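You operate a simulated robot arm through the tools that you are given. There is no shell and no other tool. Be economical: measure what you need, move in short steps, check, and stop when the job is done.

You are at the controls of a simulated two-armed robot. One attempt, no reset.

TASK
Put the red thread cap on the parts shelf of the near work stand away in the bin marked caps. Take the yellow thread cap on the lower middle shelf of the tall fittings rack and put it away in the bin marked caps. Take the bag that says "6" from the packing table top and put it on the white panel. Open the blue table drawer, take the grey elbow from the inside of the blue table drawer and put it on the bench top beside the vice, then shut the drawer. Take the red cap and put it on top of the blue strap roll. Pull the lower chest drawer open. The order is free. Set down upright: grey elbow.

It is judged by the outcome, as a careful person would: the job done as asked, and still so three seconds after it is handed in. It fails if anything else is knocked over, pushed out of place, dropped, spilled or broken. Lids that push on must go on centred and level and be pressed home; caps that screw on are set level and turned clockwise until they are tight.

THE ROBOT
Two 7-joint arms with two-finger parallel grippers on one trunk, on a base that drives. Base frame: it is fixed to the floor where the robot stands at the start and does not move with it; the origin is under the middle of the robot, x ahead of it, y to its left, z up. Readings come in cm, rad, newtons and seconds.
The left shoulder is at the start at [2, 11.3, 109.7], the right one opposite. With the tool pointing down near the work surface each hand reaches from about 10 to 58 cm from the robot's upright axis, wherever it stands, measured 20 degrees to its own side. Places, roughly: bag [-550, 100, 75]; bench top beside the vice (16x16 cm) [-220, 82, 84]; bin marked CAPS (15x19 cm) [-120, 50, 92]; blue strap roll (8x7x4 cm) [-560, 80, 80]; blue table drawer [-530, 100, 70]; grey elbow (8x5x6 cm) [-530, 110, 70]; lower chest drawer [-590, -70, 40]; red cap (5x5x3 cm) [-520, 120, 80]; red thread cap (4x4x3 cm) [40, 0, 60]; white panel (26x20x1 cm) [-540, 130, 80]; yellow thread cap (4x4x3 cm) [160, 0, 60]. Payload 1.57 kg a hand.
The tool frame of a hand sits at the grasp point between the pads (the TCP): z along the fingers, y along the line on which they close. The tips reach 3 cm beyond it. The gripper opens to 8 cm. The fingers are 1.7 cm wide and 1.2 cm thick; the gripper's body (4 by 8.2 cm) begins 8 cm behind the TCP.
Orientation is that of the tool frame in the base frame, as a unit quaternion [w, x, y, z]. With the fingers straight down and closing along the base's y, the tool's x points along the base's -x, its y along +y and its z along -z.

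THE INTERFACE
- The arms move only by the tool send_rows. It takes "left_increments", "right_increments" or both (then of equal length, played together; a hand with none holds still); each is a list of rows, each a list of 3 entries, a list of its own where there are three numbers: the turn, a rotation vector about the base's x, y, z in degrees, then the shift along the base's x, y, z in cm, then the closure, from 0 (fully open) to 1 (shut). In form: [[[ax, ay, az], [x, y, z], hand], ...]. A call has 1 to 8 rows; each row is the pose to reach, as a shift and turn from the pose commanded when the call began. Rows are played at 5 a second. More than 5 cm and 0.15 rad between two rows, or a gripper value outside its range, and nothing of the call is played. A pose out of reach is approached as far as the arm can. The call stops where the force on the tool passes 40 N (or 10 N more than at its start, if that is more) or the arm is blocked; 0.2 s more then pass. The fingers move at their own pace (about 4.5 cm/s each) and stop on an object; they squeeze with about 33 N. The grip force told is the motor's: it shows also when the fingers shut on nothing. Time passes only in rows, and 0.2 s behind the last, so rows that repeat a pose let the fingers close. The reply holds the time, the measured pose of the TCP, the force on the tool along the base axes, the opening and the grip force, in the units named above and with some noise, with the torque about the TCP (base axes, N m) and any sound that the robot's microphone picked up.
- Cameras (640 x 400 px; columns grow to the right, rows downward): "scene" is now at [9.27, 1.12, 120.87]; the picture's right is [0.13, -0.99, 0.00], its down [-0.68, -0.09, -0.72] and it looks along [0.72, 0.10, -0.69] (base axes); focal length 292 px, centre (320, 200). "left" rides on the left gripper at [7.2, 0.7, -12.2] in its tool frame; the picture's right is [-0.09, 1.00, 0.00], its down [-0.84, -0.08, -0.54] and it looks along [-0.54, -0.05, 0.84] (tool axes); focal length 238 px, centre (320, 200). "right" rides on the right gripper at [7.2, -0.7, -12.2] in its tool frame; the picture's right is [0.09, 1.00, 0.00], its down [-0.84, 0.08, -0.54] and it looks along [-0.54, 0.05, 0.84] (tool axes); focal length 238 px, centre (320, 200).
- get_image(camera): a new picture of that camera. No time passes.
- slide_trunk(by): slides the trunk up (or, below 0, down) by that many cm; the arms and the scene camera ride with it, the base frame stays. It gives what a move gives, with no picture.
- steer(legs): drives the robot by 1 to 6 legs, each [ahead, left, turn to the left] in cm, cm and rad, along the robot's own axes; the way and the turn of a leg run together, so that a leg with both is an arc; at most 150 cm and 3.142 rad a leg. The arms and the cameras ride along, it lands a little off, and it stops where it bumps. It gives what a move gives.
- pan_tilt(pan, tilt): turns the head with the scene camera to pan (to the left, within 1.396 rad either way) and tilt (down, from -0.506 to 1.204), counted from straight ahead of the robot. It gives what a move gives.
- probe_pixels(camera, pixels): for up to 12 pixels [column, row] of the newest picture of that camera ("zoom" is the newest enlarged one), the place [x, y, z] in the base frame of the surface seen there, good to about 0.2 cm. No time passes.
- enlarge(camera, box): a new picture of the part [left, top, right, bottom] of that camera's present view, enlarged. No time passes.
- job_done(): hands the job in; it is judged then, once.

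Go step by step. Measure first, check grasps and placings, and put right what went wrong. The budget is 131 turns and 142 pictures, counting those below and the enlarged ones. Unless the task says otherwise, let go and move clear before handing in.

The tools are called after "Call:" as a command line: name --argument value ..., lists and objects as JSON in quotes. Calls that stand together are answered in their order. send_rows: Moves the arms, as the interface text tells. Its arguments: {"type":"object","properties":{"left_increments":{"type":"array","items":{"type":"array"}},"right_increments":{"type":"array","items":{"type":"array"}}},"required":[]} The other tools are called the same way: slide_trunk (by) slides the trunk up or down; steer (legs) drives the base; pan_tilt (pan, tilt) turns the head that bears the scene camera; get_image (camera) takes a picture; probe_pixels (camera, pixels) gives the place of the surface under pixels of a picture; enlarge (camera, box) takes an enlarged picture of a part of a camera's view; job_done () hands the job in.

At the start:

```text
clock: 0.0
left_eef_pos: [49.8, 25.05, 90.28]
left_tcp_rot: [-0.001, 0.0, 1.0, 0.0]
left_wrist_force: [0.3, 0.1, -0.3]
left_moment: [-0.01, 0.01, -0.02]
left_width: 8.01
left_grip_force: 0.0
right_eef_pos: [43.4, -16.3, 92.08]
right_tcp_rot: [0.0, 0.0, 1.0, 0.0]
right_wrist_force: [0.2, 0.8, 0.1]
right_moment: [0.03, 0.0, 0.01]
right_width: 7.99
right_grip_force: 0.1
trunk travel left (down, up): [-15.0, 42.0]
robot x, y, heading: [0.04, -0.09, 0.001]
head pan, tilt: [0.133, 0.759]
```

scene: 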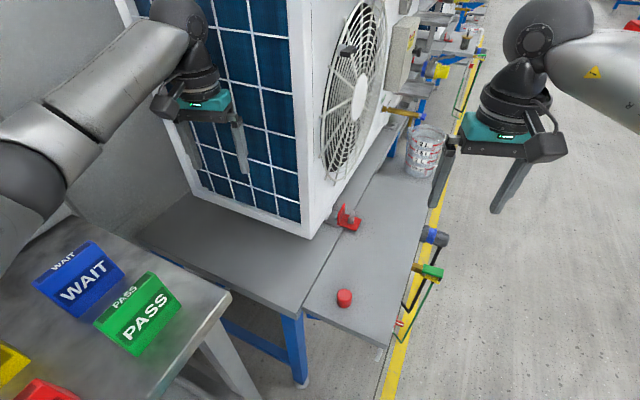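
right: 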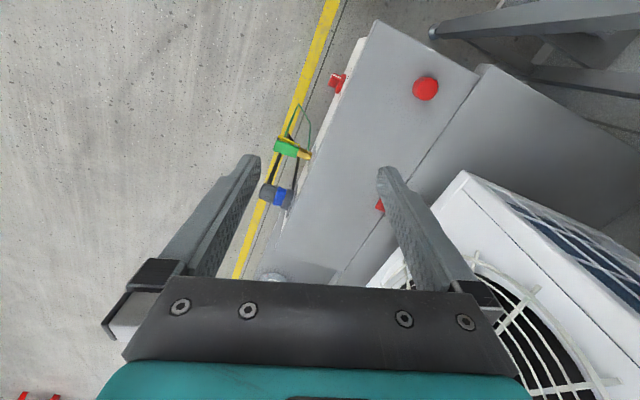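
left: 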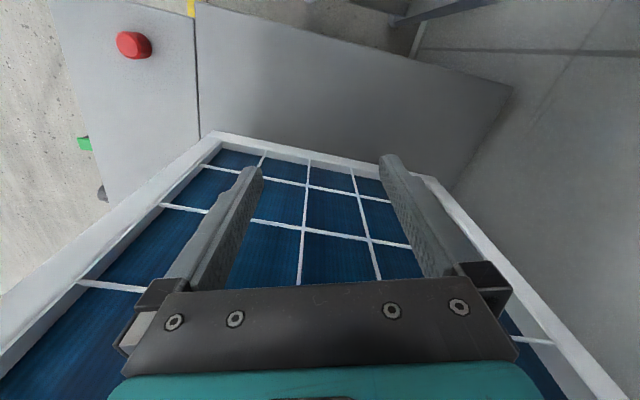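

The scene picture shows the red thread cap at about (344,298) on the grey shelf, and a red valve thing at (347,220). I'll measure these and the surroundings.

Call:
probe_pixels --camera "scene" --pixels '[[344, 293], [344, 303], [348, 215], [330, 325], [305, 312], [390, 347], [312, 238], [425, 268], [433, 237], [423, 150], [230, 295], [365, 180]]'

Call:
enlarge --camera "scene" --box '[280, 180, 460, 360]'

```text
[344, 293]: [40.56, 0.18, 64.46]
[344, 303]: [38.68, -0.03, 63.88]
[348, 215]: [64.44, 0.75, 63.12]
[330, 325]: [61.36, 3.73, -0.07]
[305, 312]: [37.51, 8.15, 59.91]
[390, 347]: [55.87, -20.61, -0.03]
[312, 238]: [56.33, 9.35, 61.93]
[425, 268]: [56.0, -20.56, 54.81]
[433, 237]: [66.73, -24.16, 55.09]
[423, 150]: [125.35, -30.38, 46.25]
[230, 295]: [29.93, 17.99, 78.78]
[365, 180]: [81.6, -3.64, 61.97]
```

```text
2.22 times, centred on (370, 270) of scene
```

zoom: 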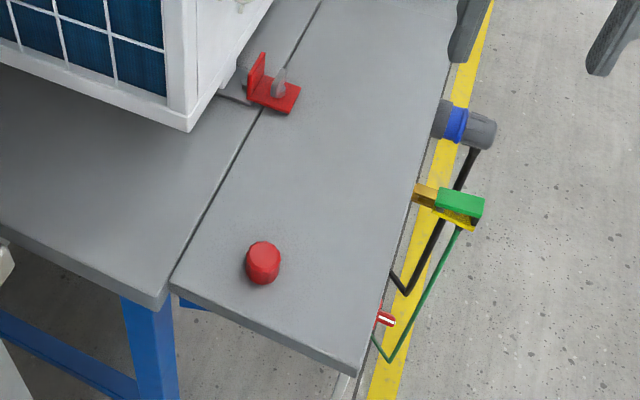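

The red thread cap is near (40, 0), with its top at 64.4 and the shelf at about 61.9. I'll bring the right hand over it and lower part-way.

Call:
send_rows --right_increments '[[[0, 0, 0], [-0.8, 4.1, -1], 0], [[0, 0, 0], [-1.6, 8.2, -2], 0], [[0, 0, 0], [-2.4, 12.3, -4], 0], [[0, 0, 0], [-3.4, 16.4, -6], 0], [[0, 0, 0], [-3.4, 16.4, -10], 0], [[0, 0, 0], [-3.4, 16.4, -14], 0], [[0, 0, 0], [-3.4, 16.4, -17], 0], [[0, 0, 0], [-3.4, 16.4, -17], 0]]'

Call:
get_image --camera "right"

```text
clock: 1.8
left_eef_pos: [49.82, 25.17, 90.23]
left_tcp_rot: [0.0, 0.0, 1.0, 0.0]
left_wrist_force: [-0.6, -0.9, 0.5]
left_moment: [-0.01, 0.02, 0.0]
left_width: 8.0
left_grip_force: 0.0
right_eef_pos: [39.95, 0.12, 75.09]
right_tcp_rot: [0.001, -0.001, 1.0, 0.0]
right_wrist_force: [-0.2, 0.0, -0.1]
right_moment: [0.01, 0.0, -0.02]
right_width: 8.04
right_grip_force: 0.0
trunk travel left (down, up): [-15.0, 42.0]
robot x, y, heading: [-0.09, 0.19, -0.001]
head pan, tilt: [0.133, 0.759]
```

```text
137 pictures are left
```

right: 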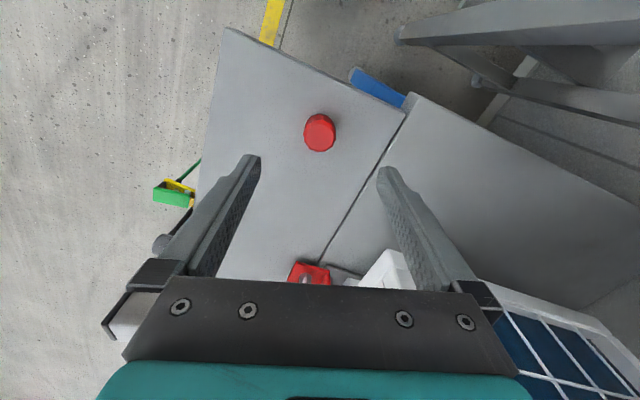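

The cap shows at (320,132) and sits centred between the fingers. I'll probe its rim.

Call:
probe_pixels --camera "right" --pixels '[[320, 116], [320, 144], [306, 130], [333, 130], [320, 130], [350, 150], [280, 120]]'

```text
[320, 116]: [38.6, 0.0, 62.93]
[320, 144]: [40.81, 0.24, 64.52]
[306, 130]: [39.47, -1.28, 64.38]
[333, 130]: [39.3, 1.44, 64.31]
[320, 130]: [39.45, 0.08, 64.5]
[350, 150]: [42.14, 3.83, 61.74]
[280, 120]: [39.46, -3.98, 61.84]
```

The cap centre is about (40.1, 0.1), so I'll go straight down to 65.1, grip and lift.

Call:
send_rows --right_increments '[[[0, 0, 0], [0.1, 0, -4], 0], [[0, 0, 0], [0.1, 0, -8], 0], [[0, 0, 0], [0.1, 0, -10], 0], [[0, 0, 0], [0.1, 0, -10], 1], [[0, 0, 0], [0.1, 0, -10], 1], [[0, 0, 0], [0.1, 0, -10], 1], [[0, 0, 0], [0.1, 0, -10], 1], [[0, 0, 0], [0.1, 0, -6], 1]]'

Call:
get_image --camera "right"

```text
clock: 3.6
left_eef_pos: [49.75, 24.93, 90.43]
left_tcp_rot: [0.0, 0.001, 1.0, 0.0]
left_wrist_force: [-0.2, -0.1, -0.1]
left_moment: [-0.03, 0.02, -0.01]
left_width: 7.99
left_grip_force: 0.0
right_eef_pos: [40.09, -0.02, 69.29]
right_tcp_rot: [0.0, 0.0, 1.0, 0.0]
right_wrist_force: [-0.3, 0.7, -0.6]
right_moment: [0.0, 0.0, -0.02]
right_width: 2.79
right_grip_force: 31.0
trunk travel left (down, up): [-15.0, 42.0]
robot x, y, heading: [0.06, -0.13, -0.001]
head pan, tilt: [0.133, 0.759]
```

```text
136 pictures are left
```

right: 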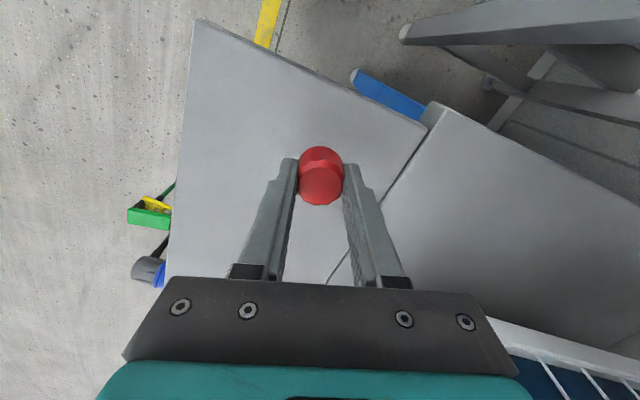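

The red cap is held, with an opening of 2.8 cm and grip force of 31 N. I'll lift it into a carry pose and look around.

Call:
send_rows --right_increments '[[[0, 0, 0], [0, 0, 5], 1], [[0, 0, 0], [0, 0, 10], 1], [[0, 0, 0], [-1, -2, 14], 1], [[0, 0, 0], [-2, -4, 18], 1], [[0, 0, 0], [-4, -6, 21], 1], [[0, 0, 0], [-6, -9, 22], 1]]'

Call:
pan_tilt --pan -0.1 --tilt 0.3

Call:
get_image --camera "scene"

Call:
pan_tilt --pan 1.39 --tilt 0.5

Call:
get_image --camera "scene"

```text
clock: 5.0
left_eef_pos: [49.66, 24.92, 90.29]
left_tcp_rot: [0.0, 0.0, 1.0, 0.0]
left_wrist_force: [0.4, 0.2, 0.2]
left_moment: [0.01, -0.01, -0.05]
left_width: 8.02
left_grip_force: 0.1
right_eef_pos: [34.06, -8.92, 91.02]
right_tcp_rot: [-0.001, 0.001, 1.0, 0.001]
right_wrist_force: [-0.1, 0.1, 0.2]
right_moment: [0.02, 0.01, 0.02]
right_width: 2.67
right_grip_force: 32.9
trunk travel left (down, up): [-15.0, 42.0]
robot x, y, heading: [0.02, -0.26, 0.002]
head pan, tilt: [0.133, 0.759]
```

```text
clock: 5.9
left_eef_pos: [49.88, 24.95, 90.23]
left_tcp_rot: [0.0, 0.0, 1.0, 0.0]
left_wrist_force: [0.1, -0.2, -0.4]
left_moment: [0.0, 0.03, -0.02]
left_width: 8.0
left_grip_force: 0.1
right_eef_pos: [34.04, -8.78, 91.05]
right_tcp_rot: [0.0, 0.0, 1.0, 0.0]
right_wrist_force: [-0.2, -0.1, -0.4]
right_moment: [0.03, 0.0, -0.01]
right_width: 2.68
right_grip_force: 33.0
trunk travel left (down, up): [-15.0, 42.0]
robot x, y, heading: [-0.2, 0.04, -0.0]
head pan, tilt: [-0.099, 0.3]
```

```text
135 pictures are left
```

scene: 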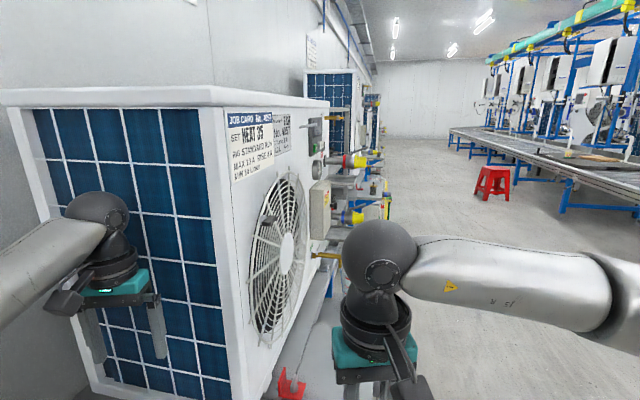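

```text
clock: 7.5
left_eef_pos: [49.85, 25.02, 90.3]
left_tcp_rot: [0.0, 0.0, 1.0, 0.0]
left_wrist_force: [0.2, -0.2, -0.5]
left_moment: [0.04, 0.01, -0.01]
left_width: 7.97
left_grip_force: 0.1
right_eef_pos: [34.04, -8.9, 91.08]
right_tcp_rot: [0.0, 0.001, 1.0, 0.0]
right_wrist_force: [0.4, 0.6, 0.7]
right_moment: [-0.01, -0.03, -0.01]
right_width: 2.63
right_grip_force: 32.4
trunk travel left (down, up): [-15.0, 42.0]
robot x, y, heading: [-0.02, 0.03, 0.001]
head pan, tilt: [1.389, 0.499]
```

```text
134 pictures are left
```

scene: 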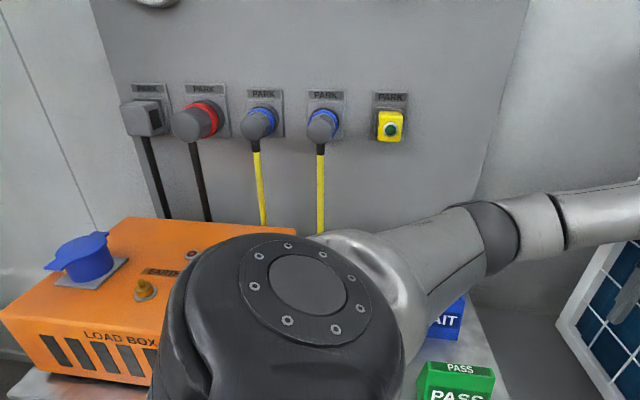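

The fittings rack is past the outdoor unit, opening to the aisle. I'll back off, sidestep into the aisle, drive ahead and look.

Call:
steer --legs '[[-15, 0, 0], [0, -95, 0], [130, 0, 0]]'

Call:
get_image --camera "scene"

```text
clock: 19.5
left_eef_pos: [161.88, -72.73, 90.39]
left_tcp_rot: [0.001, 0.003, 1.0, 0.0]
left_wrist_force: [0.1, -0.6, -0.6]
left_moment: [-0.02, 0.01, -0.02]
left_width: 8.0
left_grip_force: 0.0
right_eef_pos: [145.92, -106.55, 90.99]
right_tcp_rot: [0.0, 0.003, 1.0, 0.0]
right_wrist_force: [-1.0, -0.7, 0.4]
right_moment: [0.02, 0.02, 0.06]
right_width: 2.88
right_grip_force: 33.4
trunk travel left (down, up): [-15.0, 42.0]
robot x, y, heading: [112.08, -97.65, -0.006]
head pan, tilt: [1.389, 0.499]
```

```text
133 pictures are left
```

scene: 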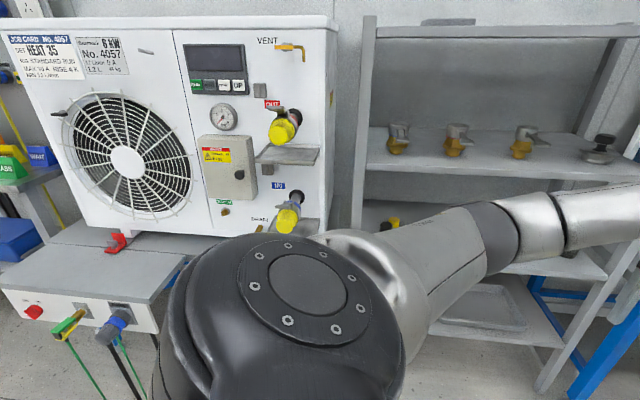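

The rack is ahead-left (columns 350-640). I'll go forward 48 cm, turn left to face it, and look level.

Call:
steer --legs '[[48, 0, 0], [0, 0, 1.577]]'

Call:
pan_tilt --pan 0 --tilt 0.5

Call:
get_image --camera "scene"

```text
clock: 26.2
left_eef_pos: [136.19, -47.62, 90.24]
left_tcp_rot: [0.0, -0.699, 0.715, 0.0]
left_wrist_force: [0.0, 0.2, -0.5]
left_moment: [-0.04, -0.02, 0.01]
left_width: 8.01
left_grip_force: 0.0
right_eef_pos: [169.69, -64.04, 91.0]
right_tcp_rot: [0.0, -0.7, 0.714, -0.001]
right_wrist_force: [-0.4, 0.4, -0.5]
right_moment: [0.01, 0.02, -0.03]
right_width: 2.85
right_grip_force: 33.0
trunk travel left (down, up): [-15.0, 42.0]
robot x, y, heading: [160.41, -97.5, 1.55]
head pan, tilt: [1.389, 0.499]
```

```text
clock: 27.7
left_eef_pos: [136.23, -47.59, 90.25]
left_tcp_rot: [0.0, -0.7, 0.714, 0.0]
left_wrist_force: [-0.8, 0.5, 0.7]
left_moment: [-0.05, 0.04, 0.01]
left_width: 8.0
left_grip_force: 0.0
right_eef_pos: [169.66, -64.02, 90.96]
right_tcp_rot: [0.001, -0.7, 0.714, 0.0]
right_wrist_force: [-0.5, -0.4, 1.0]
right_moment: [0.01, -0.01, 0.01]
right_width: 2.87
right_grip_force: 33.1
trunk travel left (down, up): [-15.0, 42.0]
robot x, y, heading: [160.27, -97.41, 1.553]
head pan, tilt: [0.0, 0.499]
```

```text
132 pictures are left
```

scene: 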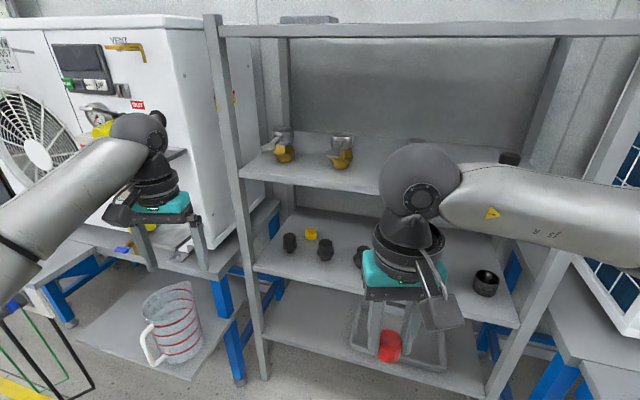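

The yellow thread cap is at (311,234) on the lower middle shelf, behind black fittings at (290,242) and (325,250). I'll measure it.

Call:
enlarge --camera "scene" --box '[230, 110, 390, 290]'

Call:
probe_pixels --camera "scene" --pixels '[[311, 231], [311, 238], [290, 236], [290, 247], [325, 242], [325, 258], [260, 268], [350, 290], [245, 172], [375, 190], [232, 130], [300, 270]]'

```text
2.22 times, centred on (310, 200) of scene
```

zoom: 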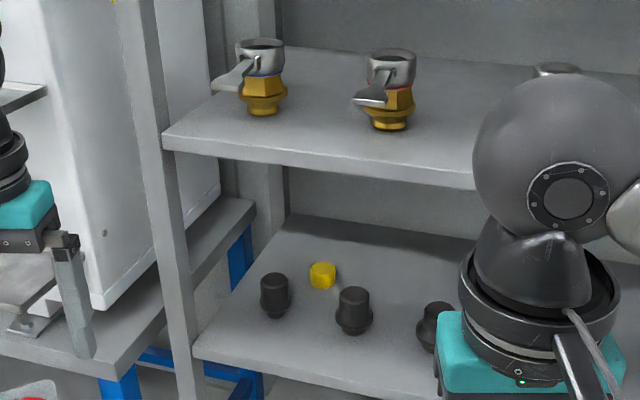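

```text
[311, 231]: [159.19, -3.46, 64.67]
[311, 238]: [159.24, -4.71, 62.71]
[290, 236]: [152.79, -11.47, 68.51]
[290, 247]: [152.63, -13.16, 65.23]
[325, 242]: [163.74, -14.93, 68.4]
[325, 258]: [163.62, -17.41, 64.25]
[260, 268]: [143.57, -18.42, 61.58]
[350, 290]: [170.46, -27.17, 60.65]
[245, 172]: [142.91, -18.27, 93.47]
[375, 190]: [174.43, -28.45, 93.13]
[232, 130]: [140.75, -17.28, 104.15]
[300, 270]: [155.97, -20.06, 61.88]
```

The cap is centred near (159.2, -3.4) with the shelf at 61.9 and fittings in front. I'll check the wrist size, shelf underside and fitting widths before planning the slanted reach.

Call:
probe_pixels --camera "scene" --pixels '[[138, 114], [138, 130], [156, 190], [108, 135], [169, 135], [160, 210], [286, 242], [295, 242], [319, 250], [331, 250], [300, 185], [300, 191]]'

Call:
enlarge --camera "scene" --box '[270, 180, 350, 280]'

```text
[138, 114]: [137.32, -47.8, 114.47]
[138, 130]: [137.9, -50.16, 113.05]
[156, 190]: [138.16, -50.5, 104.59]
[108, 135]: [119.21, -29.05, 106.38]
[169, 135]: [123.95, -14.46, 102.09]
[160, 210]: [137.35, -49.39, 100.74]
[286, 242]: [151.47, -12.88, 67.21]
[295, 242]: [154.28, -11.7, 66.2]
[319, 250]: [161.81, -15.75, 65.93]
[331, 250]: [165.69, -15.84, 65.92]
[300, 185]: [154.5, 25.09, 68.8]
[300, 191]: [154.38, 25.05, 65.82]
```

```text
4.00 times, centred on (310, 230) of scene
```

zoom: 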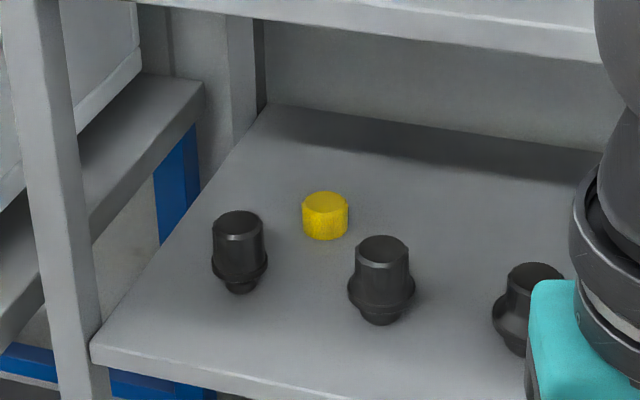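

The wrist ball is about 4.3 cm in radius, so a 45° slanted reach at x≈159 clears both the fittings and the upper shelf. I'll tilt the left hand, draw the right hand in and lower the trunk.

Call:
send_rows --left_increments '[[[7.5, 0, 0], [1.5, -1.3, 1.8], 0.3], [[15, 0, 0], [3, -2.6, 3.6], 0.42], [[22.5, 0, 0], [4.5, -4, 5.5], 0.42], [[30, 0, 0], [6, -5.3, 7.3], 0.42], [[37.5, 0, 0], [7.5, -6.6, 9.1], 0.42], [[45, 0, 0], [9, -8, 11], 0.42], [[45, 0, 0], [9, -8, 11], 0.42]]' --right_increments '[[[0, 0, 0], [0, -2, 0], 1], [[0, 0, 0], [1, -4, 0], 1], [[0, 0, 0], [2, -6, 0], 1], [[0, 0, 0], [3, -8, 0], 1], [[0, 0, 0], [4, -10, 0], 1], [[0, 0, 0], [5, -12, 0], 1], [[0, 0, 0], [5, -12, 0], 1]]'

Call:
slide_trunk --by -15

Call:
steer --legs '[[20, -14, 0.018]]'

Call:
get_image --camera "left"

Call:
get_image --camera "scene"

```text
clock: 29.3
left_eef_pos: [145.3, -55.55, 101.21]
left_tcp_rot: [0.268, -0.647, 0.659, 0.274]
left_wrist_force: [-0.8, 1.1, -0.5]
left_moment: [-0.03, 0.01, 0.01]
left_width: 4.66
left_grip_force: 0.1
right_eef_pos: [174.32, -73.95, 91.21]
right_tcp_rot: [-0.001, -0.7, 0.714, 0.0]
right_wrist_force: [0.9, -0.2, -0.5]
right_moment: [-0.04, 0.0, -0.01]
right_width: 2.88
right_grip_force: 32.1
right hand out of reach, approached as far as the arm can: row 6, 7
trunk travel left (down, up): [-15.0, 42.0]
robot x, y, heading: [160.34, -97.74, 1.55]
head pan, tilt: [0.0, 0.499]
```

```text
clock: 31.0
left_eef_pos: [145.29, -55.6, 86.22]
left_tcp_rot: [0.268, -0.647, 0.66, 0.273]
left_wrist_force: [-0.6, 0.2, 0.4]
left_moment: [0.0, 0.01, 0.01]
left_width: 4.65
left_grip_force: 0.1
right_eef_pos: [174.38, -73.81, 76.23]
right_tcp_rot: [-0.001, -0.699, 0.715, -0.001]
right_wrist_force: [0.5, -1.0, -0.3]
right_moment: [0.0, 0.05, 0.0]
right_width: 2.87
right_grip_force: 33.3
trunk travel left (down, up): [0.0, 57.0]
robot x, y, heading: [160.04, -97.96, 1.55]
head pan, tilt: [0.0, 0.499]
```

```text
clock: 32.8
left_eef_pos: [158.73, -36.07, 86.31]
left_tcp_rot: [0.264, -0.653, 0.654, 0.276]
left_wrist_force: [-0.2, 0.1, 0.3]
left_moment: [-0.01, 0.0, 0.05]
left_width: 4.64
left_grip_force: 0.0
right_eef_pos: [188.13, -53.95, 76.3]
right_tcp_rot: [-0.001, -0.706, 0.709, -0.001]
right_wrist_force: [0.6, -0.6, -0.5]
right_moment: [0.0, 0.0, -0.01]
right_width: 2.89
right_grip_force: 33.4
trunk travel left (down, up): [0.0, 57.0]
robot x, y, heading: [174.54, -78.3, 1.572]
head pan, tilt: [0.0, 0.499]
```

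```text
129 pictures are left
```

left: 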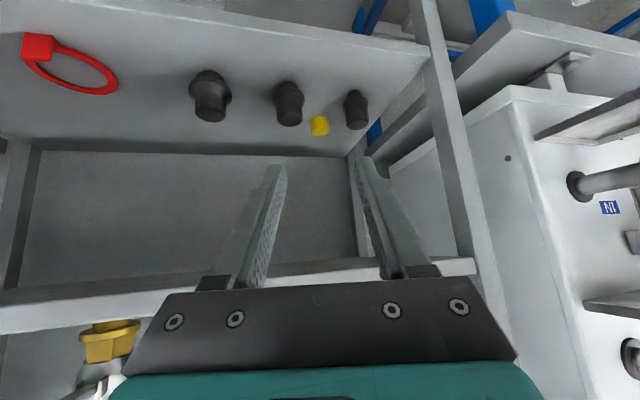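

```text
128 pictures are left
```

scene: 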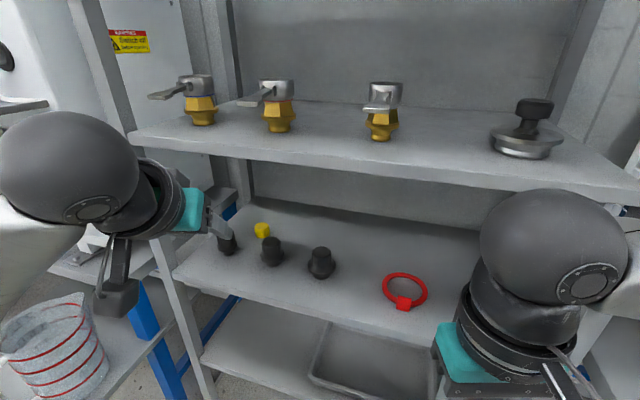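

All clear, with the cap at (320,125) in the left view. I'll drive 10 cm more and re-measure the cap and fittings from this side.

Call:
steer --legs '[[10, 0, 0]]'

Call:
get_image --camera "left"

```text
clock: 34.0
left_eef_pos: [158.9, -26.2, 86.21]
left_tcp_rot: [0.266, -0.652, 0.655, 0.275]
left_wrist_force: [-0.2, 0.5, 0.2]
left_moment: [-0.01, -0.03, -0.01]
left_width: 4.64
left_grip_force: 0.0
right_eef_pos: [188.3, -44.0, 76.2]
right_tcp_rot: [0.0, -0.705, 0.709, 0.0]
right_wrist_force: [0.2, 0.2, -1.2]
right_moment: [0.01, 0.0, -0.01]
right_width: 2.86
right_grip_force: 33.2
trunk travel left (down, up): [0.0, 57.0]
robot x, y, heading: [174.2, -67.86, 1.568]
head pan, tilt: [0.0, 0.499]
```

```text
127 pictures are left
```

left: 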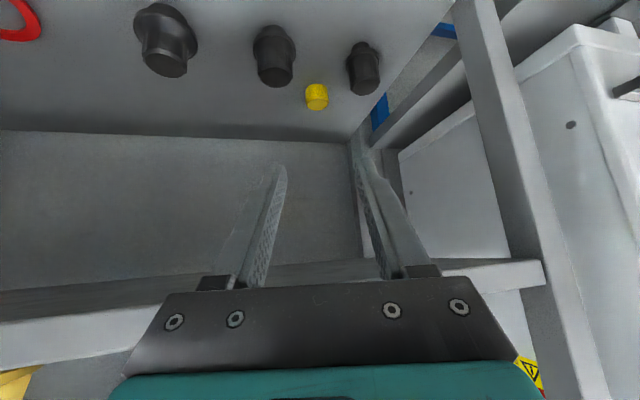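

Call:
probe_pixels --camera "left" --pixels '[[317, 105], [317, 90], [307, 97], [327, 97], [291, 70], [255, 55], [349, 75], [379, 70], [275, 80], [366, 90], [340, 122], [180, 296]]'

```text
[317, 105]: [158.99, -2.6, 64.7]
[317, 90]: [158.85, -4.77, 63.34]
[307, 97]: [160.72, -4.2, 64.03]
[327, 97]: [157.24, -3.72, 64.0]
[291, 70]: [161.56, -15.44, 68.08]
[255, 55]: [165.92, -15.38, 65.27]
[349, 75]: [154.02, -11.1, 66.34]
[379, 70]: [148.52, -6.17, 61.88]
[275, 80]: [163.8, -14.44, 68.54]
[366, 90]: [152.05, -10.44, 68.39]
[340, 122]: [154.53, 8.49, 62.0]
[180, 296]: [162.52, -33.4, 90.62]
```

The cap centre is (159.0, -3.3), lined up with the TCP at x 158.9. I'll slide in along the slant most of the way and check.

Call:
send_rows --left_increments '[[[0, 0, 0], [0, 3.2, -3.2], 0.42], [[0, 0, 0], [0, 6.4, -6.4], 0.42], [[0, 0, 0], [0, 9.6, -9.6], 0.42], [[0, 0, 0], [0, 12.8, -12.8], 0.42], [[0, 0, 0], [0, 16, -16], 0.42], [[0, 0, 0], [0, 17.5, -17.5], 0.42]]'

Call:
get_image --camera "left"

Call:
get_image --camera "scene"

```text
clock: 35.4
left_eef_pos: [158.93, -8.7, 68.8]
left_tcp_rot: [0.265, -0.652, 0.655, 0.275]
left_wrist_force: [0.3, 0.1, 0.6]
left_moment: [0.0, 0.0, -0.01]
left_width: 4.66
left_grip_force: 0.1
right_eef_pos: [188.2, -44.09, 76.26]
right_tcp_rot: [-0.001, -0.705, 0.709, -0.001]
right_wrist_force: [-0.3, -0.2, 0.3]
right_moment: [0.02, 0.0, 0.01]
right_width: 2.86
right_grip_force: 33.2
trunk travel left (down, up): [0.0, 57.0]
robot x, y, heading: [174.62, -68.41, 1.563]
head pan, tilt: [0.0, 0.499]
```

```text
126 pictures are left
```

left: 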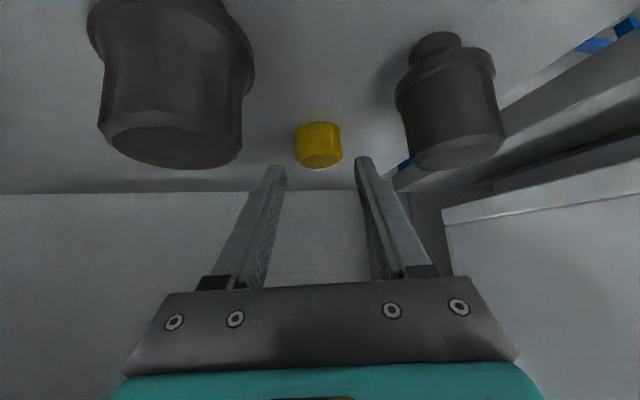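

```text
125 pictures are left
```

scene: 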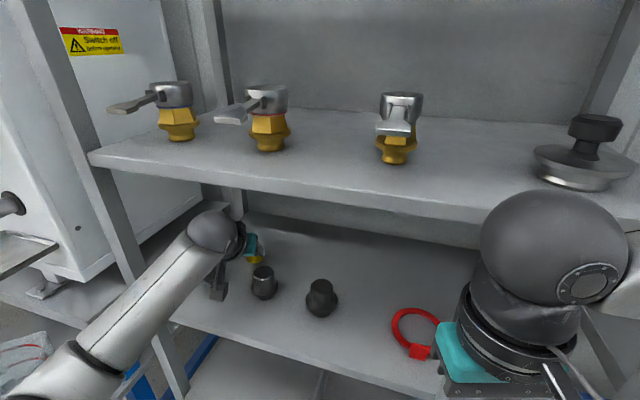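

The fingers straddle the yellow cap at (318,145) with no contact. I'll finish the last 3.7 cm, grip, and back out along the slant.

Call:
send_rows --left_increments '[[[0, 0, 0], [0, 2, -2], 0.42], [[0, 0, 0], [0, 3.75, -3.7], 0.42], [[0, 0, 0], [0, 3.75, -3.7], 1], [[0, 0, 0], [0, 3.75, -3.7], 1], [[0, 0, 0], [0, 3.75, -3.7], 1], [[0, 0, 0], [0, 2.5, -2], 1]]'

Call:
get_image --camera "left"

```text
clock: 36.8
left_eef_pos: [158.9, -5.96, 66.79]
left_tcp_rot: [0.265, -0.652, 0.655, 0.275]
left_wrist_force: [-0.6, -0.8, -0.6]
left_moment: [-0.03, -0.01, 0.03]
left_width: 3.34
left_grip_force: 32.9
right_eef_pos: [188.23, -44.16, 76.31]
right_tcp_rot: [0.0, -0.706, 0.709, 0.0]
right_wrist_force: [0.3, -0.2, 0.0]
right_moment: [0.04, -0.01, -0.02]
right_width: 2.85
right_grip_force: 33.9
trunk travel left (down, up): [0.0, 57.0]
robot x, y, heading: [174.56, -67.85, 1.569]
head pan, tilt: [0.0, 0.499]
```

```text
124 pictures are left
```

left: 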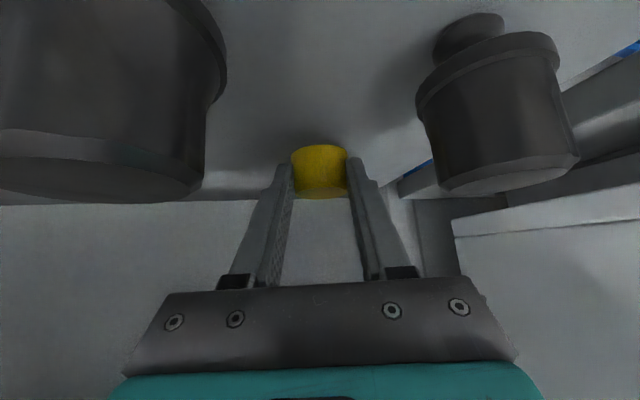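

The yellow cap is held at 3.3 cm. I'll back out along the slant, then reverse the base into the aisle.

Call:
send_rows --left_increments '[[[0, 0, 0], [0, -3, 3], 1], [[0, 0, 0], [0, -6, 6], 1], [[0, 0, 0], [0, -9, 9], 1], [[0, 0, 0], [0, -12, 12], 1], [[0, 0, 0], [0, -15, 15], 1], [[0, 0, 0], [0, -18, 18], 1], [[0, 0, 0], [0, -20, 20], 1]]'

Call:
steer --legs '[[-30, 0, 0]]'

Call:
get_image --camera "left"

Call:
pan_tilt --pan 1.3 --tilt 0.3

Call:
get_image --camera "scene"

```text
clock: 38.4
left_eef_pos: [158.76, -26.11, 86.72]
left_tcp_rot: [0.264, -0.652, 0.655, 0.275]
left_wrist_force: [-0.1, 0.5, -0.3]
left_moment: [0.0, -0.02, -0.01]
left_width: 3.31
left_grip_force: 33.0
right_eef_pos: [188.31, -44.11, 76.29]
right_tcp_rot: [0.0, -0.706, 0.709, 0.0]
right_wrist_force: [-0.2, -0.4, -0.6]
right_moment: [0.0, -0.03, 0.03]
right_width: 2.86
right_grip_force: 32.9
trunk travel left (down, up): [0.0, 57.0]
robot x, y, heading: [174.58, -68.49, 1.569]
head pan, tilt: [0.0, 0.499]
```

```text
clock: 40.4
left_eef_pos: [158.63, -55.96, 86.74]
left_tcp_rot: [0.265, -0.652, 0.654, 0.276]
left_wrist_force: [-0.4, -0.4, -0.8]
left_moment: [0.01, 0.01, 0.0]
left_width: 3.42
left_grip_force: 32.6
right_eef_pos: [188.0, -74.07, 76.2]
right_tcp_rot: [-0.001, -0.706, 0.708, -0.001]
right_wrist_force: [-0.5, -0.1, 0.3]
right_moment: [-0.01, 0.01, -0.02]
right_width: 2.88
right_grip_force: 32.9
trunk travel left (down, up): [0.0, 57.0]
robot x, y, heading: [174.54, -98.13, 1.567]
head pan, tilt: [0.0, 0.499]
```

```text
123 pictures are left
```

left: 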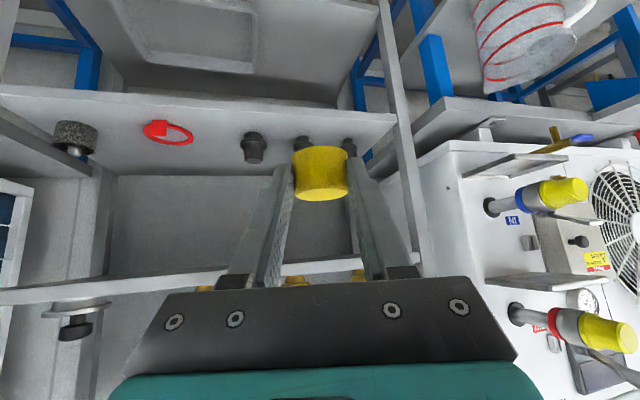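

```text
clock: 41.9
left_eef_pos: [158.67, -55.92, 86.82]
left_tcp_rot: [0.266, -0.652, 0.655, 0.276]
left_wrist_force: [0.5, 0.1, 0.4]
left_moment: [-0.01, 0.01, -0.03]
left_width: 3.47
left_grip_force: 33.0
right_eef_pos: [188.06, -73.94, 76.34]
right_tcp_rot: [-0.001, -0.705, 0.709, 0.0]
right_wrist_force: [0.3, 0.5, -0.3]
right_moment: [-0.01, 0.0, -0.03]
right_width: 2.83
right_grip_force: 33.2
trunk travel left (down, up): [0.0, 57.0]
robot x, y, heading: [174.11, -98.52, 1.569]
head pan, tilt: [1.3, 0.3]
```

```text
122 pictures are left
```

scene: 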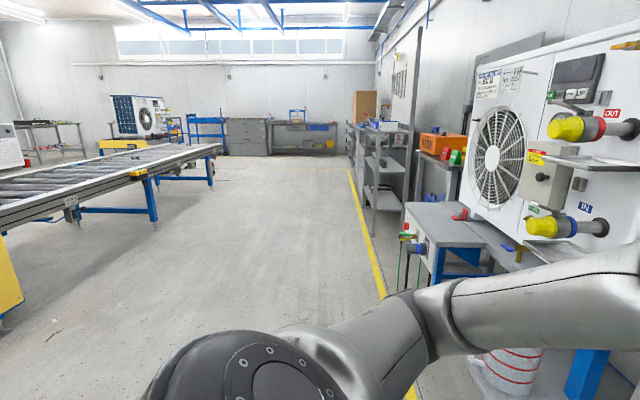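

The aisle along -x is clear all the way. I'll raise the trunk and strafe to about x = -110.

Call:
slide_trunk --by 22

Call:
steer --legs '[[0, 150, 0], [0, 134, 0]]'

Call:
pan_tilt --pan 0.0 --tilt 0.45

Call:
get_image --camera "scene"

```text
clock: 44.2
left_eef_pos: [158.74, -55.89, 108.78]
left_tcp_rot: [0.265, -0.652, 0.655, 0.275]
left_wrist_force: [0.4, -0.1, 0.3]
left_moment: [-0.01, 0.0, 0.04]
left_width: 3.59
left_grip_force: 33.0
right_eef_pos: [188.01, -74.01, 98.32]
right_tcp_rot: [-0.001, -0.705, 0.709, -0.001]
right_wrist_force: [-0.2, -0.2, 0.3]
right_moment: [0.0, 0.01, 0.03]
right_width: 2.88
right_grip_force: 33.0
trunk travel left (down, up): [-22.0, 35.0]
robot x, y, heading: [174.01, -98.14, 1.565]
head pan, tilt: [1.3, 0.3]
```

```text
clock: 58.0
left_eef_pos: [-124.3, -47.96, 108.82]
left_tcp_rot: [0.27, -0.643, 0.664, 0.272]
left_wrist_force: [-0.7, -0.1, 0.8]
left_moment: [0.02, 0.03, 0.01]
left_width: 3.58
left_grip_force: 33.2
right_eef_pos: [-95.52, -66.83, 98.25]
right_tcp_rot: [0.0, -0.695, 0.719, 0.0]
right_wrist_force: [-0.2, -0.3, 0.6]
right_moment: [0.03, 0.02, 0.0]
right_width: 2.85
right_grip_force: 33.1
trunk travel left (down, up): [-22.0, 35.0]
robot x, y, heading: [-110.08, -90.22, 1.542]
head pan, tilt: [1.3, 0.3]
```

```text
clock: 59.5
left_eef_pos: [-124.49, -47.88, 108.7]
left_tcp_rot: [0.269, -0.643, 0.663, 0.272]
left_wrist_force: [0.5, 0.4, -1.1]
left_moment: [-0.03, 0.03, -0.02]
left_width: 3.58
left_grip_force: 32.5
right_eef_pos: [-95.46, -66.76, 98.17]
right_tcp_rot: [-0.001, -0.696, 0.718, 0.0]
right_wrist_force: [0.9, 0.5, -0.9]
right_moment: [0.03, 0.01, 0.03]
right_width: 2.85
right_grip_force: 33.2
trunk travel left (down, up): [-22.0, 35.0]
robot x, y, heading: [-110.27, -90.71, 1.538]
head pan, tilt: [0.0, 0.45]
```

```text
121 pictures are left
```

scene: 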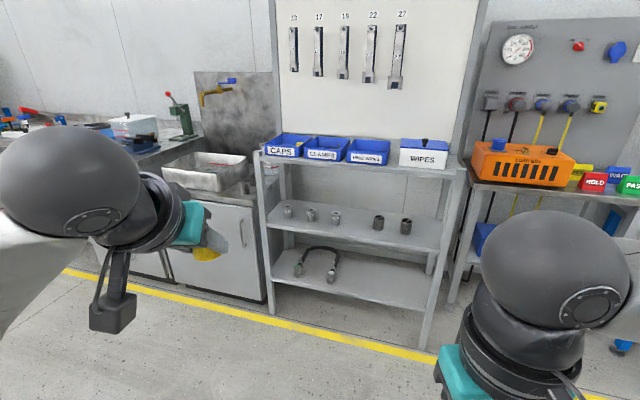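

The CAPS bin is the leftmost blue one at (285,145). I'll measure and magnify it.

Call:
enlarge --camera "scene" --box '[240, 115, 340, 185]'

Call:
probe_pixels --camera "scene" --pixels '[[264, 146], [302, 150], [275, 133], [308, 137], [285, 142], [284, 152], [265, 160], [460, 170], [272, 310], [435, 345], [323, 155], [250, 150]]'

```text
5.71 times, centred on (290, 150) of scene
```

zoom: 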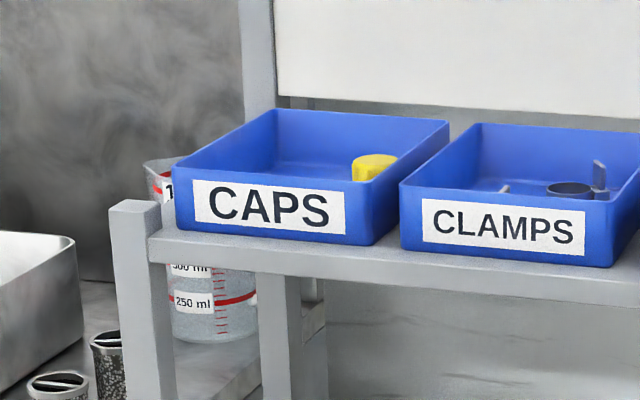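

```text
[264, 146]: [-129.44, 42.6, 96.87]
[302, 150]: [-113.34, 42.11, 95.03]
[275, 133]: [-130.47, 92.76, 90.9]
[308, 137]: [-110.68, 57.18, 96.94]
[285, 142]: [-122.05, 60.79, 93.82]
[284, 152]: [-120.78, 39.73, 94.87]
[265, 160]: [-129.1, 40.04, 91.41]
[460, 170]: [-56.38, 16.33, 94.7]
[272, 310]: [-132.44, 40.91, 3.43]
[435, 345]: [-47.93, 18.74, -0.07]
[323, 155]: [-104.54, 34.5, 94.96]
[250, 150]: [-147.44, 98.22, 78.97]
```

The bin centre is about (-119.7, 50), rim z 97. I'll straighten up and drive in close with the hands above rim height.

Call:
steer --legs '[[0, 9.4, 0.033], [85, 0, 0]]'

Call:
pan_tilt --pan 0.0 --tilt 0.75

Call:
get_image --camera "scene"

```text
clock: 64.7
left_eef_pos: [-135.66, 37.81, 108.78]
left_tcp_rot: [-0.264, 0.656, -0.651, -0.277]
left_wrist_force: [0.2, -1.4, -0.1]
left_moment: [-0.02, -0.01, 0.0]
left_width: 3.59
left_grip_force: 32.7
right_eef_pos: [-106.08, 20.15, 98.31]
right_tcp_rot: [0.001, 0.71, -0.704, 0.001]
right_wrist_force: [0.2, 0.5, -0.3]
right_moment: [-0.02, -0.02, 0.01]
right_width: 2.85
right_grip_force: 33.1
trunk travel left (down, up): [-22.0, 35.0]
robot x, y, heading: [-119.69, -4.16, 1.577]
head pan, tilt: [0.0, 0.45]
```

```text
clock: 65.5
left_eef_pos: [-135.58, 37.83, 108.81]
left_tcp_rot: [-0.264, 0.655, -0.652, -0.276]
left_wrist_force: [0.6, -0.9, 0.1]
left_moment: [-0.01, 0.01, 0.01]
left_width: 3.56
left_grip_force: 33.4
right_eef_pos: [-105.89, 20.09, 98.36]
right_tcp_rot: [0.0, 0.71, -0.705, 0.001]
right_wrist_force: [0.4, 0.2, 0.1]
right_moment: [-0.02, 0.0, 0.01]
right_width: 2.86
right_grip_force: 33.3
trunk travel left (down, up): [-22.0, 35.0]
robot x, y, heading: [-119.4, -4.06, 1.573]
head pan, tilt: [0.0, 0.75]
```

```text
119 pictures are left
```

scene: 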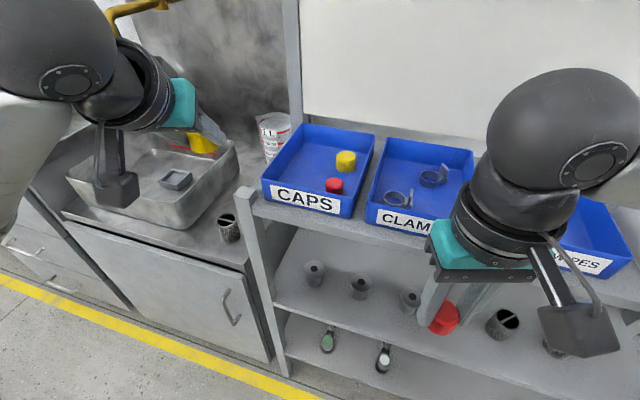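

The bin already holds a yellow cap (346,160) and a red cap (333,184), so the left side is free. I'll measure its interior.

Call:
probe_pixels --camera "scene" --pixels '[[263, 182], [349, 210], [306, 126], [374, 137], [300, 165], [310, 145], [290, 180], [346, 155], [333, 180], [298, 120], [272, 140], [330, 130]]'

```text
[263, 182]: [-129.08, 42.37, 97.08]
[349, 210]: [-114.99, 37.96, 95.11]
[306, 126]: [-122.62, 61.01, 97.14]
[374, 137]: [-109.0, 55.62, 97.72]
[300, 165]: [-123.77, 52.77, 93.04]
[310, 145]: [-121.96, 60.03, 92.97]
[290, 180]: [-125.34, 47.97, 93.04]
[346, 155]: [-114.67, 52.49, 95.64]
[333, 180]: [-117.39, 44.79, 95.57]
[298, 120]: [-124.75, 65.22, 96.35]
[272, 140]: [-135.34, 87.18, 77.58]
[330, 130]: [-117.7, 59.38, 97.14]
```

The bin floor is 93.0 and there are free spots at (-123.1, 47) and (-120.7, 54). I'll shift the base left and forward a bit, then lift the right hand over the bin.

Call:
steer --legs '[[4, 8, 0]]'

Call:
send_rows --right_increments '[[[0, 0, 0], [0, 1, 4], 1], [[0, 0, 0], [-1, 3, 7], 1], [[0, 0, 0], [-3, 7, 8], 1], [[0, 0, 0], [-5, 11, 8], 1], [[0, 0, 0], [-7, 15, 8], 1], [[0, 0, 0], [-8, 19, 8], 1]]'

Call:
get_image --camera "scene"

```text
clock: 66.6
left_eef_pos: [-143.36, 41.8, 108.76]
left_tcp_rot: [-0.263, 0.656, -0.651, -0.277]
left_wrist_force: [0.1, -0.8, 0.1]
left_moment: [0.0, 0.0, 0.03]
left_width: 3.61
left_grip_force: 32.3
right_eef_pos: [-113.85, 24.24, 98.29]
right_tcp_rot: [0.0, 0.709, -0.705, 0.001]
right_wrist_force: [0.0, 0.5, -0.1]
right_moment: [-0.01, -0.05, -0.02]
right_width: 2.87
right_grip_force: 32.7
trunk travel left (down, up): [-22.0, 35.0]
robot x, y, heading: [-127.25, -0.24, 1.574]
head pan, tilt: [0.0, 0.75]
```

```text
clock: 68.0
left_eef_pos: [-143.34, 41.84, 108.78]
left_tcp_rot: [-0.263, 0.656, -0.651, -0.277]
left_wrist_force: [0.8, 1.0, -0.2]
left_moment: [-0.02, 0.0, -0.03]
left_width: 3.58
left_grip_force: 32.7
right_eef_pos: [-121.8, 43.1, 106.25]
right_tcp_rot: [0.0, 0.71, -0.704, 0.002]
right_wrist_force: [0.3, 0.1, -0.3]
right_moment: [-0.02, -0.01, 0.01]
right_width: 2.85
right_grip_force: 32.9
trunk travel left (down, up): [-22.0, 35.0]
robot x, y, heading: [-127.1, -0.21, 1.581]
head pan, tilt: [0.0, 0.75]
```

```text
118 pictures are left
```

scene: 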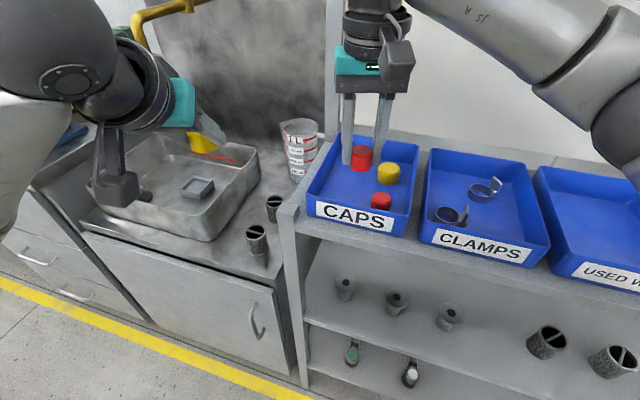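

Hand is over the bin. I'll go to (-123.1, 47), lower to 96.5, open part-way and rise.

Call:
send_rows --right_increments '[[[0, 0, 0], [-1.3, 3.9, 0], 1], [[0, 0, 0], [-1.3, 3.9, -4.5], 1], [[0, 0, 0], [-1.3, 3.9, -8.5], 1], [[0, 0, 0], [-1.3, 3.9, -9.8], 1], [[0, 0, 0], [-1.3, 3.9, -9.8], 0.4], [[0, 0, 0], [-1.3, 3.9, -9.8], 0.4], [[0, 0, 0], [-1.3, 3.9, -5.5], 0.4], [[0, 0, 0], [-1.3, 3.9, -1], 0.4]]'

Call:
get_image --camera "right"

```text
clock: 69.8
left_eef_pos: [-143.38, 41.78, 108.75]
left_tcp_rot: [-0.264, 0.656, -0.651, -0.277]
left_wrist_force: [0.0, 0.4, -0.4]
left_moment: [0.0, 0.0, -0.05]
left_width: 3.62
left_grip_force: 33.1
right_eef_pos: [-123.17, 46.97, 105.57]
right_tcp_rot: [0.001, 0.709, -0.705, 0.001]
right_wrist_force: [0.1, 0.5, 0.5]
right_moment: [-0.02, -0.02, -0.01]
right_width: 4.79
right_grip_force: 0.0
trunk travel left (down, up): [-22.0, 35.0]
robot x, y, heading: [-127.41, -0.66, 1.58]
head pan, tilt: [0.0, 0.75]
```

```text
117 pictures are left
```

right: 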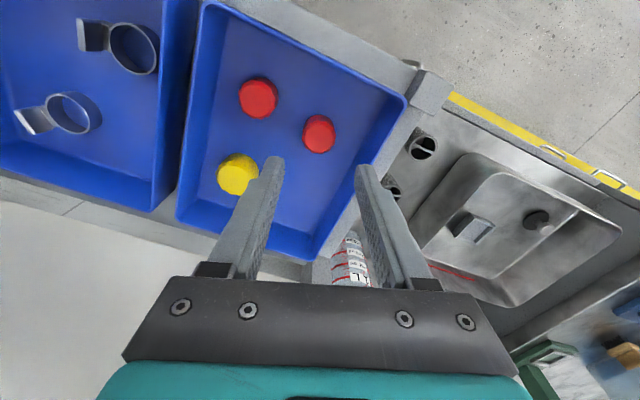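

The red cap now sits in the bin at (319,133) in the right view. I'll retract the right hand, ease the left hand's tilt to 30°, and shift the base right for the yellow cap.

Call:
send_rows --right_increments '[[[0, 0, 0], [1, -3, 2], 0.4], [[0, 0, 0], [3, -7, 2], 0.4], [[0, 0, 0], [5, -11, 2], 0.4], [[0, 0, 0], [7, -15, 2], 0.4], [[0, 0, 0], [9, -19, 2], 0.4]]' --left_increments '[[[-3, 0, 0], [0, 0, 0], 1], [[-6, 0, 0], [0, 0, 0], 1], [[-9, 0, 0], [0, 0, 0], 1], [[-12, 0, 0], [0, 0, 0], 1], [[-15, 0, 0], [0, 0, 0], 1]]'

Call:
steer --legs '[[0, -15, 0]]'

Call:
get_image --camera "scene"

```text
clock: 71.0
left_eef_pos: [-143.28, 41.72, 108.85]
left_tcp_rot: [-0.175, 0.685, -0.682, -0.189]
left_wrist_force: [-0.3, 1.2, 0.6]
left_moment: [0.0, 0.01, 0.0]
left_width: 3.59
left_grip_force: 33.2
right_eef_pos: [-113.96, 27.94, 107.33]
right_tcp_rot: [0.001, 0.709, -0.705, 0.001]
right_wrist_force: [0.6, -0.5, 0.2]
right_moment: [-0.01, 0.01, 0.0]
right_width: 4.84
right_grip_force: 0.0
trunk travel left (down, up): [-22.0, 35.0]
robot x, y, heading: [-127.24, -0.44, 1.579]
head pan, tilt: [0.0, 0.75]
```

```text
clock: 72.4
left_eef_pos: [-128.22, 41.89, 108.82]
left_tcp_rot: [-0.177, 0.684, -0.682, -0.189]
left_wrist_force: [0.1, -0.2, -0.6]
left_moment: [0.04, 0.01, 0.04]
left_width: 3.61
left_grip_force: 32.7
right_eef_pos: [-98.87, 28.11, 107.38]
right_tcp_rot: [0.001, 0.71, -0.705, 0.001]
right_wrist_force: [-1.1, -0.2, -0.2]
right_moment: [0.02, 0.0, 0.02]
right_width: 4.78
right_grip_force: 0.1
trunk travel left (down, up): [-22.0, 35.0]
robot x, y, heading: [-112.08, -0.19, 1.576]
head pan, tilt: [0.0, 0.75]
```

```text
116 pictures are left
```

scene: 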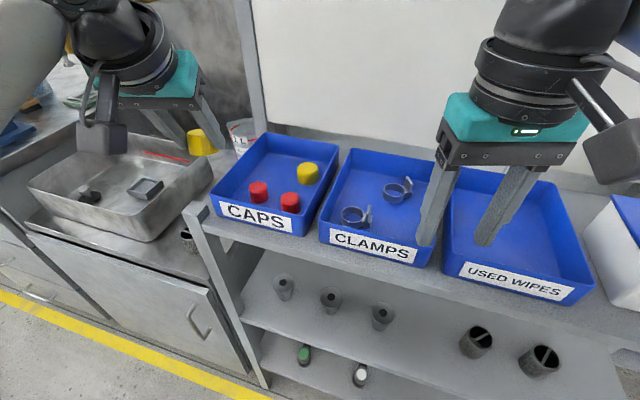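

Clear. Left hand goes to (-120.7, 53), down to 97, releases and rises.

Call:
send_rows --left_increments '[[[0, 0, 0], [2.5, 3.7, 0], 1], [[0, 0, 0], [5, 7.4, 0], 1], [[0, 0, 0], [7.5, 11.1, -2], 1], [[0, 0, 0], [7.5, 11.1, -6.5], 1], [[0, 0, 0], [7.5, 11.1, -11], 1], [[0, 0, 0], [7.5, 11.1, -11.8], 1], [[0, 0, 0], [7.5, 11.1, -11.8], 1]]'

Call:
get_image --camera "left"

```text
clock: 74.0
left_eef_pos: [-121.03, 52.95, 96.77]
left_tcp_rot: [-0.177, 0.684, -0.682, -0.19]
left_wrist_force: [-0.5, 0.6, 0.4]
left_moment: [0.06, 0.0, -0.04]
left_width: 3.61
left_grip_force: 32.4
right_eef_pos: [-98.93, 28.0, 107.29]
right_tcp_rot: [0.001, 0.71, -0.704, 0.0]
right_wrist_force: [-0.5, 0.2, -0.8]
right_moment: [0.02, 0.0, 0.01]
right_width: 4.8
right_grip_force: 0.1
trunk travel left (down, up): [-22.0, 35.0]
robot x, y, heading: [-112.15, -0.2, 1.58]
head pan, tilt: [0.0, 0.75]
```

```text
115 pictures are left
```

left: 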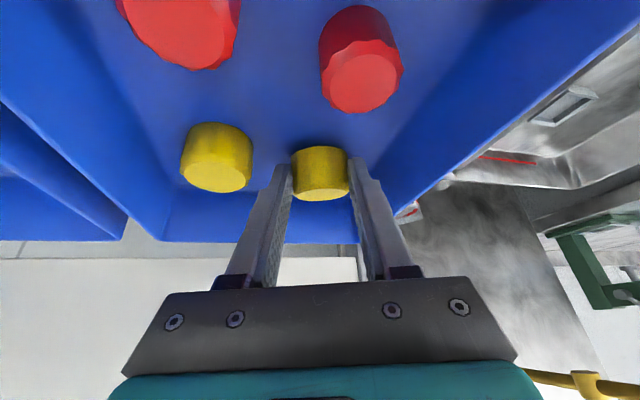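

The yellow cap is just over the bin floor, clear of the other caps. I'll release and withdraw.

Call:
send_rows --left_increments '[[[0, 0, 0], [0, 0, -0.3], 1], [[0, 0, 0], [0, 0, -0.3], 0.4], [[0, 0, 0], [0, 0, -0.3], 0.4], [[0, 0, 0], [0, -1, 4], 0.4], [[0, 0, 0], [0, -3, 8.5], 0.4], [[0, 0, 0], [-3, -6, 11], 0.4], [[0, 0, 0], [-6, -10, 12], 0.4]]'

Call:
get_image --camera "scene"

```text
refused: row 7 steps farther than a row can; nothing moved
```

```text
114 pictures are left
```

scene: 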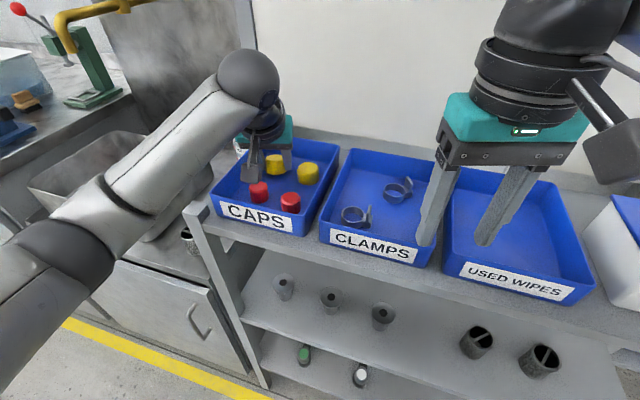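

The last row was too long a step and nothing moved; I'll shorten it and resend.

Call:
send_rows --left_increments '[[[0, 0, 0], [0, 0, -0.3], 1], [[0, 0, 0], [0, 0, -0.3], 0.4], [[0, 0, 0], [0, 0, -0.3], 0.4], [[0, 0, 0], [0, -1, 4], 0.4], [[0, 0, 0], [0, -2, 8.5], 0.4], [[0, 0, 0], [-2, -5, 11], 0.4], [[0, 0, 0], [-4, -9, 12], 0.4]]'

Call:
get_image --camera "scene"

```text
clock: 75.6
left_eef_pos: [-124.75, 43.82, 109.01]
left_tcp_rot: [-0.175, 0.685, -0.682, -0.189]
left_wrist_force: [0.0, -0.5, 0.8]
left_moment: [0.01, -0.02, -0.01]
left_width: 4.81
left_grip_force: 0.1
right_eef_pos: [-98.97, 28.07, 107.42]
right_tcp_rot: [0.0, 0.71, -0.704, 0.0]
right_wrist_force: [-0.2, 0.5, 0.3]
right_moment: [0.04, -0.02, -0.01]
right_width: 4.79
right_grip_force: 0.0
trunk travel left (down, up): [-22.0, 35.0]
robot x, y, heading: [-112.16, -0.18, 1.58]
head pan, tilt: [0.0, 0.75]
```

```text
113 pictures are left
```

scene: 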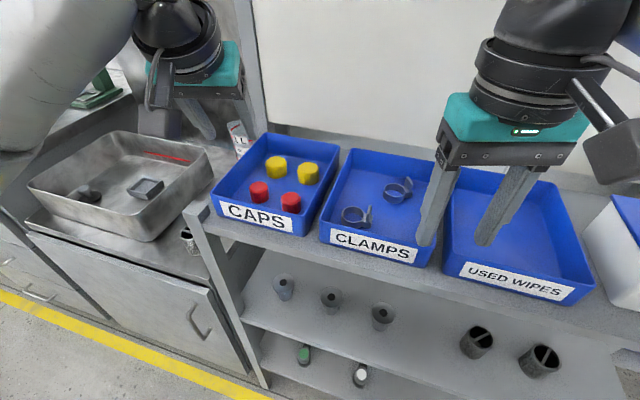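

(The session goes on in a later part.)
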